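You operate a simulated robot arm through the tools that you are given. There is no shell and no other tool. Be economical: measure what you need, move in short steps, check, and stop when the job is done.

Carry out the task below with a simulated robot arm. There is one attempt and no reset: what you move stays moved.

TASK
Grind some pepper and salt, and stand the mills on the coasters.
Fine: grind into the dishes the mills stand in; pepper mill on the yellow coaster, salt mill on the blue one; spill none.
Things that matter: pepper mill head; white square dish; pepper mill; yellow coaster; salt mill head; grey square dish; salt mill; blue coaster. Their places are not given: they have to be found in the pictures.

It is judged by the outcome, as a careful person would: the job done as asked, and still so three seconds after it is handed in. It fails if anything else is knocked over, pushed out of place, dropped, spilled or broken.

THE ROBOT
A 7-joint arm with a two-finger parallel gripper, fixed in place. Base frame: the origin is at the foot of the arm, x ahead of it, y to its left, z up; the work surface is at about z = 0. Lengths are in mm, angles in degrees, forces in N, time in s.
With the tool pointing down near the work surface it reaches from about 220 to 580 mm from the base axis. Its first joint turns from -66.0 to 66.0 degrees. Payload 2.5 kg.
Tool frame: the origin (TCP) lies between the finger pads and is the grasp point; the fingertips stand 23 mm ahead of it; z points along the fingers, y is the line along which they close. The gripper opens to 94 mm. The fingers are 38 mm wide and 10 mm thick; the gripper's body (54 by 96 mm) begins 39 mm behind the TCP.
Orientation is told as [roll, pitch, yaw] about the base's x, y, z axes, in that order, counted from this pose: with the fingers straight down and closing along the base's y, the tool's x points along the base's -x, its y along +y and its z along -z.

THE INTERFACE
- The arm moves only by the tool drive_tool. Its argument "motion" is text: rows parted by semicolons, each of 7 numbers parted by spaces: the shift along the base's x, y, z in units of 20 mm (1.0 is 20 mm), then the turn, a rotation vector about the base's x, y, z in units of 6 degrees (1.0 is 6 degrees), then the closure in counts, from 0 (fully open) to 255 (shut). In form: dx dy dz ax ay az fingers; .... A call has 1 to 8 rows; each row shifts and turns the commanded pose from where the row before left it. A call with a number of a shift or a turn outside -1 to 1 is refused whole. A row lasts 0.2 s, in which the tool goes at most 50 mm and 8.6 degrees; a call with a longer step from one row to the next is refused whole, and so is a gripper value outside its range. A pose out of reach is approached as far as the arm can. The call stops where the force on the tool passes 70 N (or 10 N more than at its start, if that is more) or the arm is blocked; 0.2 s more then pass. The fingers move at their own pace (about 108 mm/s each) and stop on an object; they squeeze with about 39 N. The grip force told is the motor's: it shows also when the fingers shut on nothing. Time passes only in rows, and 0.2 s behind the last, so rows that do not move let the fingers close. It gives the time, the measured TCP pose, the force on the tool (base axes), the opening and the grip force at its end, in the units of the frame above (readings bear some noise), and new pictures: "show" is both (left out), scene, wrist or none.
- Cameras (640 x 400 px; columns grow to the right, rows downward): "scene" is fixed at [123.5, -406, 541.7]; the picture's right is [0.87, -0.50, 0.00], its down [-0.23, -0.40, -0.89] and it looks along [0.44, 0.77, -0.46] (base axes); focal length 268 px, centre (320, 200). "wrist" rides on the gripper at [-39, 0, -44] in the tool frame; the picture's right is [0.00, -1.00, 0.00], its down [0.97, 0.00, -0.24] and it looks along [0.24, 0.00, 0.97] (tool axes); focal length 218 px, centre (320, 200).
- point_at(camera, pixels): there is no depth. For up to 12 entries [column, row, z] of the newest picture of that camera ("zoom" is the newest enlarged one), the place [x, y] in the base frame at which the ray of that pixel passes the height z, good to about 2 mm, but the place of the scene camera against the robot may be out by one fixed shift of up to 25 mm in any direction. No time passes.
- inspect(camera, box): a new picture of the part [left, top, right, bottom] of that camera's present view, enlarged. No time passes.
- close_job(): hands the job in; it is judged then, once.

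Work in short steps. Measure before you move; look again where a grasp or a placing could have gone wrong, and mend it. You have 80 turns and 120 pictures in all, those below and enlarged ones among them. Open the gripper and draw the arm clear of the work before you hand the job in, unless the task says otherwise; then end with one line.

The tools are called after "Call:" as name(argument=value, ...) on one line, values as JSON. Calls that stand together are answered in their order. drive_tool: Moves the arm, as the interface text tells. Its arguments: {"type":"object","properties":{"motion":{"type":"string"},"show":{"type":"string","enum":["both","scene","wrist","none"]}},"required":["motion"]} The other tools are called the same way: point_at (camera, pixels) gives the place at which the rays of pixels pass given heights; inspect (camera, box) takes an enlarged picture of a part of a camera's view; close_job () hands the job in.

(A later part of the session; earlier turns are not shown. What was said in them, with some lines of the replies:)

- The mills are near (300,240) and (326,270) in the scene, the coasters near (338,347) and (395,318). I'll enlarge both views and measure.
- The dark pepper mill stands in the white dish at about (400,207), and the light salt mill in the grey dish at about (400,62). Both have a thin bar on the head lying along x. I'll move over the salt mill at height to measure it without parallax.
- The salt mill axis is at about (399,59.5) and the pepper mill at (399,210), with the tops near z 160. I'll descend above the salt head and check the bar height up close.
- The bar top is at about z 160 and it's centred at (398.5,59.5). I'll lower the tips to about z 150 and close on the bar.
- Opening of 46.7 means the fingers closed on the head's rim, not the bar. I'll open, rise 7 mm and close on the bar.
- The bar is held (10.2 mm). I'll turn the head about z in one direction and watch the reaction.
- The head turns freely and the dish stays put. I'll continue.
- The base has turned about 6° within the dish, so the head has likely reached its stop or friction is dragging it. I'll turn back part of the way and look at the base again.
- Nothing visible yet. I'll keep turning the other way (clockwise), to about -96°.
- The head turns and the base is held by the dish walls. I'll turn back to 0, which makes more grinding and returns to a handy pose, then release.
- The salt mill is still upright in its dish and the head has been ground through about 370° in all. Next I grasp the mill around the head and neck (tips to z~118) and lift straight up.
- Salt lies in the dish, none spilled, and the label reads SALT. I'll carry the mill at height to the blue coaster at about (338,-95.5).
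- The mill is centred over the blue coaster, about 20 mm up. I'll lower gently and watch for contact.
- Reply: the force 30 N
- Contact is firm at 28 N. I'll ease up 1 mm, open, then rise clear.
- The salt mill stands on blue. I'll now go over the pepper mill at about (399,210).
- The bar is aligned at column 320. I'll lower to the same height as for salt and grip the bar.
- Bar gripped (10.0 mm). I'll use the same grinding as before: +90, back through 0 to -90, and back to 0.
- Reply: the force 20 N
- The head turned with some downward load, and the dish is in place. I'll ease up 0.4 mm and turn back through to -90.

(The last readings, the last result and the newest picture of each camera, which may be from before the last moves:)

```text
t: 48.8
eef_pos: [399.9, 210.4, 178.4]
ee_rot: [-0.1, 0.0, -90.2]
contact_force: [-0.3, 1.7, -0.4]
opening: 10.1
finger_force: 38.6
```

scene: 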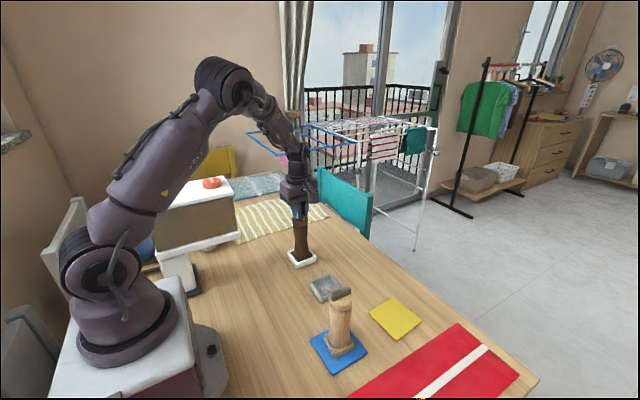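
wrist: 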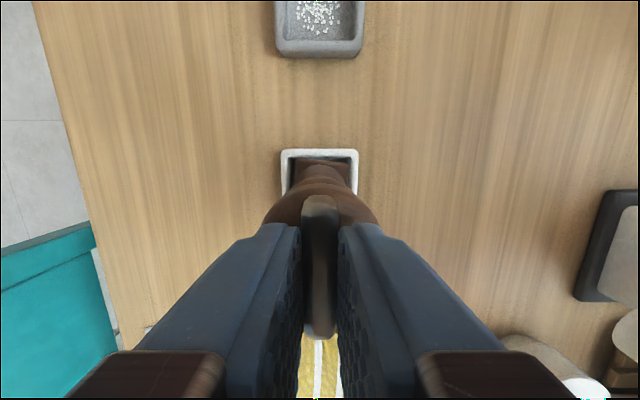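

Going well. I'll turn back to 0, release and rise.

Call:
drive_tool(motion="0 0 0 0 0 1 255;0 0 0 0 0 1 255;0 0 0 0 0 1 255;0 0 0 0 0 1 255;0 0 0 0 0 1 255;0 0 0 0 0 1 255;0 0 0 0 0 1 255;0 0 0 0 0 1 255", show="none")

Call:
drive_tool(motion="0 0 0 0 0 1 255;0 0 0 0 0 1 255;0 0 0 0 0 1 255;0 0 0 0 0 1 255;0 0 0 0 0 1 255;0 0 0 0 0 1 255;0 0 0 0 0 1 255;0 0 0 0 0 0 255", show="none")

Call:
drive_tool(motion="0 0 0 0 0 0 60;0 0 0 0 0 0 60;0 0 1 0 0 0 60;0 0 0.5 0 0 0 60;0 0 0 0 0 0 60", show="both")

Call:
inspect(camera="scene", box=[260, 190, 360, 290])

```text
t: 50.6
eef_pos: [400.4, 209.7, 179.9]
ee_rot: [0.0, 0.0, -41.9]
contact_force: [-3.4, -0.9, 10.3]
opening: 9.9
finger_force: 39.1
```

```text
t: 52.4
eef_pos: [399.3, 211.1, 179.8]
ee_rot: [0.0, 0.0, 0.1]
contact_force: [-3.2, -2.3, 7.4]
opening: 10.1
finger_force: 38.9
```

```text
t: 53.6
eef_pos: [400.7, 210.2, 209.2]
ee_rot: [-0.1, 0.0, 0.0]
contact_force: [-0.1, -0.5, 0.0]
opening: 71.9
finger_force: 0.0
```

scene: 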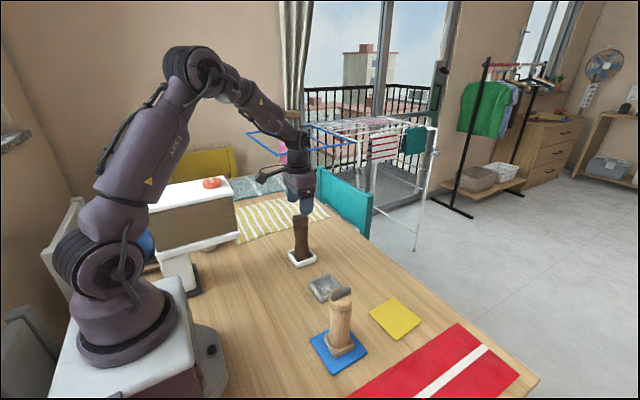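
wrist: 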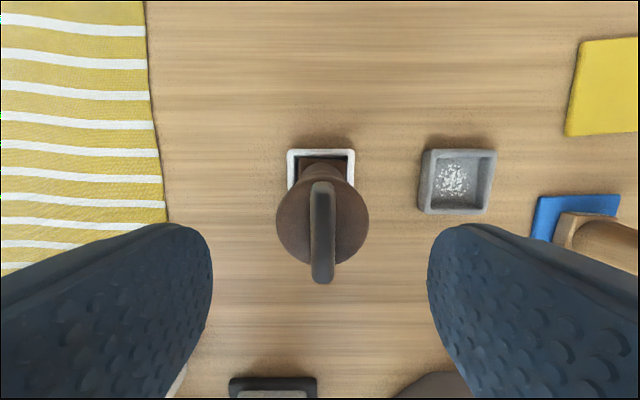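

```text
4.00 times, centred on (310, 240) of scene
```

zoom: 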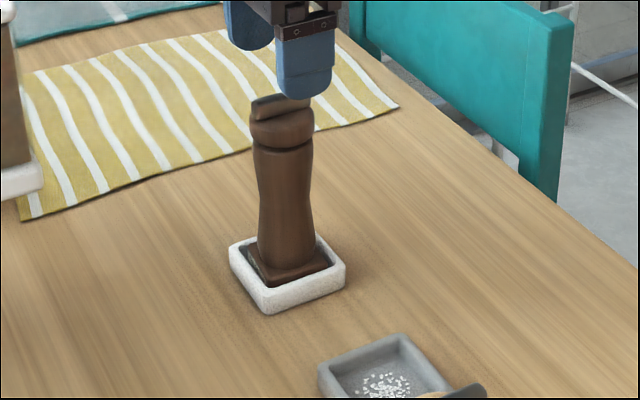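

Now I grasp the head and neck as with the salt mill, and lift straight up.

Call:
drive_tool(motion="0 0 -1 0 0 0 60;0 0 -1 0 0 0 60;0 0 -1 0 0 0 60;0 0 -0.4 0 0 0 60;0 0 0 0 0 0 60;0 0 0 0 0 0 255;0 0 0 0 0 0 255;0 0 0 0 0 0 255", show="none")

Call:
drive_tool(motion="0 0 0.3 0 0 0 255;0 0 0.7 0 0 0 255;0 0 1 0 0 0 255;0 0 1 0 0 0 255;0 0 1 0 0 0 255;0 0 0 0 0 0 255", show="both")

Call:
inspect(camera="scene", box=[260, 190, 360, 290])

```text
t: 55.4
eef_pos: [400.9, 208.9, 140.3]
ee_rot: [-0.1, 0.1, 0.0]
contact_force: [1.3, 0.4, -0.4]
opening: 46.7
finger_force: 38.4
```

```text
t: 56.8
eef_pos: [399.5, 209.3, 222.5]
ee_rot: [0.0, 0.1, 0.0]
contact_force: [0.8, 0.8, -2.4]
opening: 47.0
finger_force: 38.9
```

scene: 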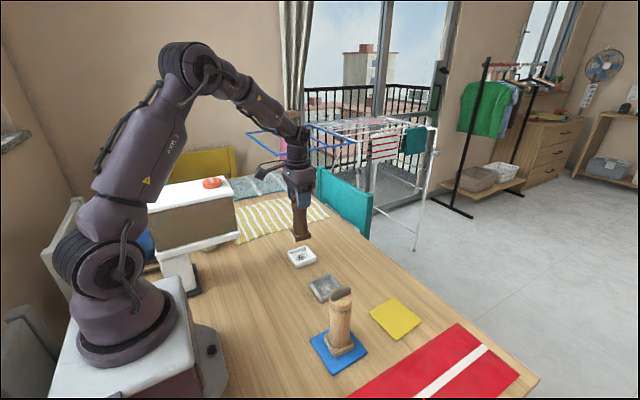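
wrist: 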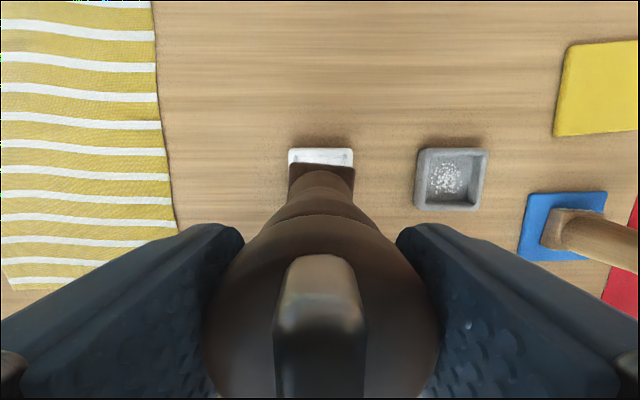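

```text
4.00 times, centred on (310, 240) of scene
```

zoom: 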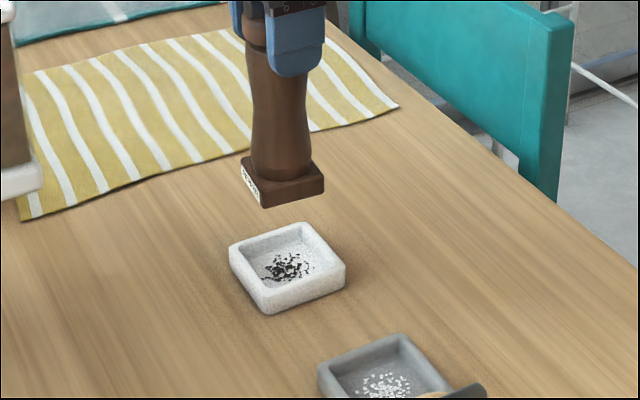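

Pepper is in the white dish, none spilled. I'll carry the mill to about (499,-101) over the yellow coaster, going out in x first.

Call:
drive_tool(motion="1 -1 0 0 0 0 255;1 -1 0 0 0 0 255;1 -1 0 0 0 0 255;1 -1 0 0 0 0 255;1 -1 0 0 0 0 255;0 -1 0 0 0 0 255;0 -1 0 0 0 0 255;0 -1 0 0 0 0 255", show="none")

Call:
drive_tool(motion="0 -1 0 0 0 0 255;0 -1 0 0 0 0 255;0 -1 0 0 0 0 255;0 -1 0 0 0 0 255;0 -1 0 0 0 0 255;0 -1 0 0 0 0 255;0 -1 0 0 0 0 255;0 -0.55 0 0 0 0 255", show="none")

Call:
drive_tool(motion="0 0 -1 0 0 0 255;0 0 -1 0 0 0 255;0 0 -1 0 0 0 255;0 0 0 0 0 0 255", show="both")

Call:
inspect(camera="scene", box=[340, 240, 440, 350])

Call:
inspect(camera="wrist", box=[240, 120, 400, 220])

```text
t: 58.6
eef_pos: [499.3, 51.4, 220.7]
ee_rot: [0.0, 0.0, 0.1]
contact_force: [0.9, -0.1, -2.5]
opening: 47.1
finger_force: 39.2
```

```text
t: 60.4
eef_pos: [498.7, -102.0, 222.0]
ee_rot: [0.0, -0.1, 0.0]
contact_force: [-0.3, -0.5, -2.5]
opening: 47.3
finger_force: 38.9
```

```text
t: 61.4
eef_pos: [499.2, -100.9, 163.0]
ee_rot: [-0.1, -0.1, 0.0]
contact_force: [0.3, 0.6, -2.9]
opening: 46.9
finger_force: 39.3
```

scene: 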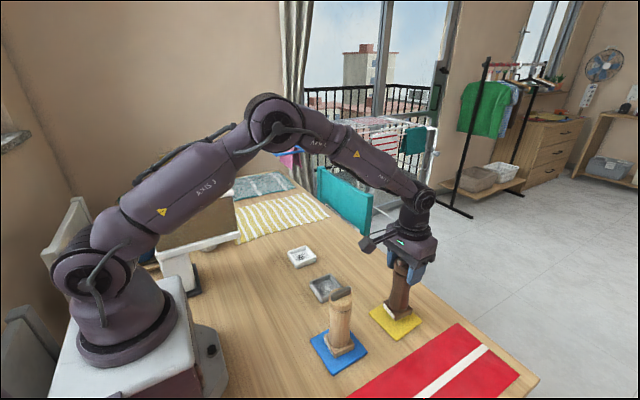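
wrist: 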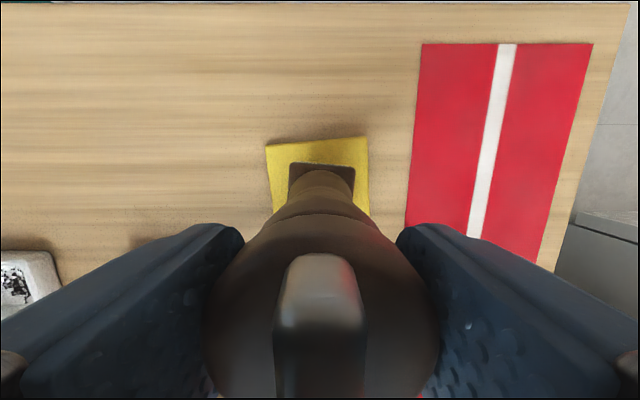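

```text
3.64 times, centred on (390, 295) of scene
```

zoom: 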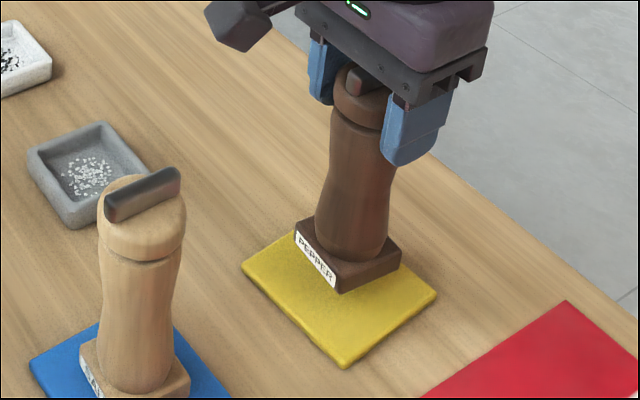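

```text
4.00 times, centred on (320, 170) of wrist
```

zoom: 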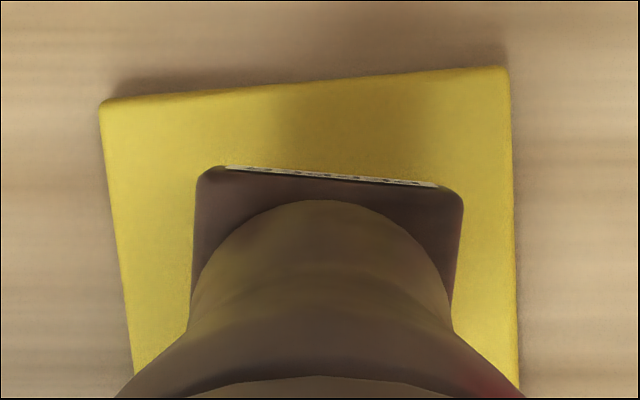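

The mill is over the yellow coaster, about 20 mm up and roughly 2 mm right of centre. I'll shift slightly and lower.

Call:
drive_tool(motion="0 0.12 -0.5 0 0 0 255;0 0 -0.4 0 0 0 255;0 0 -0.05 0 0 0 255;0 0 0 0 0 0 255", show="none")

Call:
drive_tool(motion="0 0 -0.04 0 0 0 255;0 0 0 0 0 0 255", show="none")

```text
t: 62.4
eef_pos: [498.5, -97.9, 142.6]
ee_rot: [0.1, 0.0, 0.1]
contact_force: [-0.1, 0.1, -2.3]
opening: 47.0
finger_force: 39.4
```

```text
t: 63.0
eef_pos: [499.7, -97.6, 141.9]
ee_rot: [0.1, 0.0, 0.0]
contact_force: [-0.2, 0.6, -1.7]
opening: 47.1
finger_force: 38.9
```

Call:
drive_tool(motion="0 0 -0.04 0 0 0 255;0 0 0 0 0 0 255", show="none")

```text
t: 63.6
eef_pos: [499.5, -98.6, 142.2]
ee_rot: [0.1, 0.0, 0.0]
contact_force: [-3.1, -0.1, 6.4]
opening: 47.1
finger_force: 39.0
```

Touching (6 N). I'll release, rise and look.

Call:
drive_tool(motion="0 0 0 0 0 0 200;0 0 0 0 0 0 60;0 0 0 0 0 0 60;0 0 0.5 0 0 0 60;0 0 1 0 0 0 60;0 0 1 0 0 0 60;0 0 1 0 0 0 60;0 0 1 0 0 0 60", show="none")

Call:
drive_tool(motion="0 0 1 0 0 0 60;0 1 1 0 0 0 60;0 1 1 0 0 0 60;0 1 1 0 0 0 60;0 1 1 0 0 0 60;0 1 1 0 0 0 60;0 1 0 0 0 0 60;0 0 0 0 0 0 60", show="both")

Call:
inspect(camera="scene", box=[280, 230, 440, 390])

```text
t: 65.4
eef_pos: [499.5, -97.3, 230.4]
ee_rot: [0.0, 0.1, -0.1]
contact_force: [0.0, -0.4, -0.4]
opening: 71.8
finger_force: 0.0
```

```text
t: 67.2
eef_pos: [500.2, 21.8, 350.9]
ee_rot: [0.0, 0.0, 0.0]
contact_force: [1.0, -0.6, 0.2]
opening: 72.1
finger_force: 0.1
```

scene: 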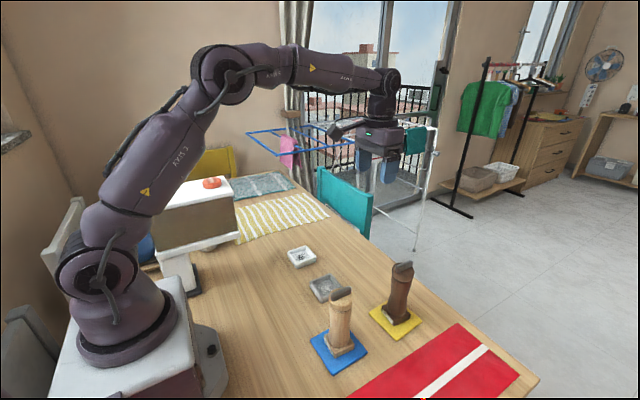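
wrist: 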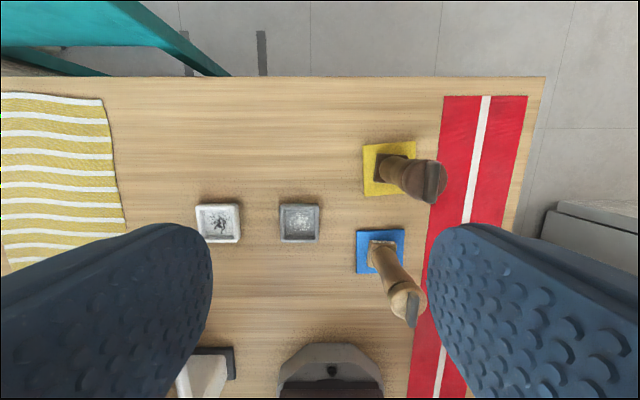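

```text
2.50 times, centred on (360, 310) of scene
```

zoom: 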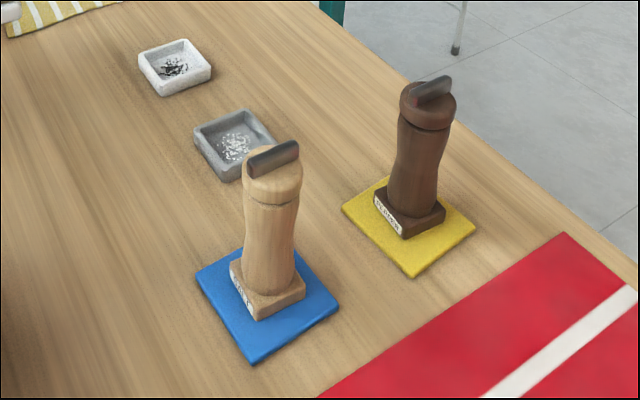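

Both mills stand upright on their coasters, the grounds are in the dishes, and the arm is clear with the gripper open. I'm handing the job in.

Call:
close_job()

```text
The job is handed in.
```

The job is handed in: pepper is ground into the white dish and salt into the grey one, with no spills visible, and the pepper mill stands on the yellow coaster and the salt mill on the blue one.
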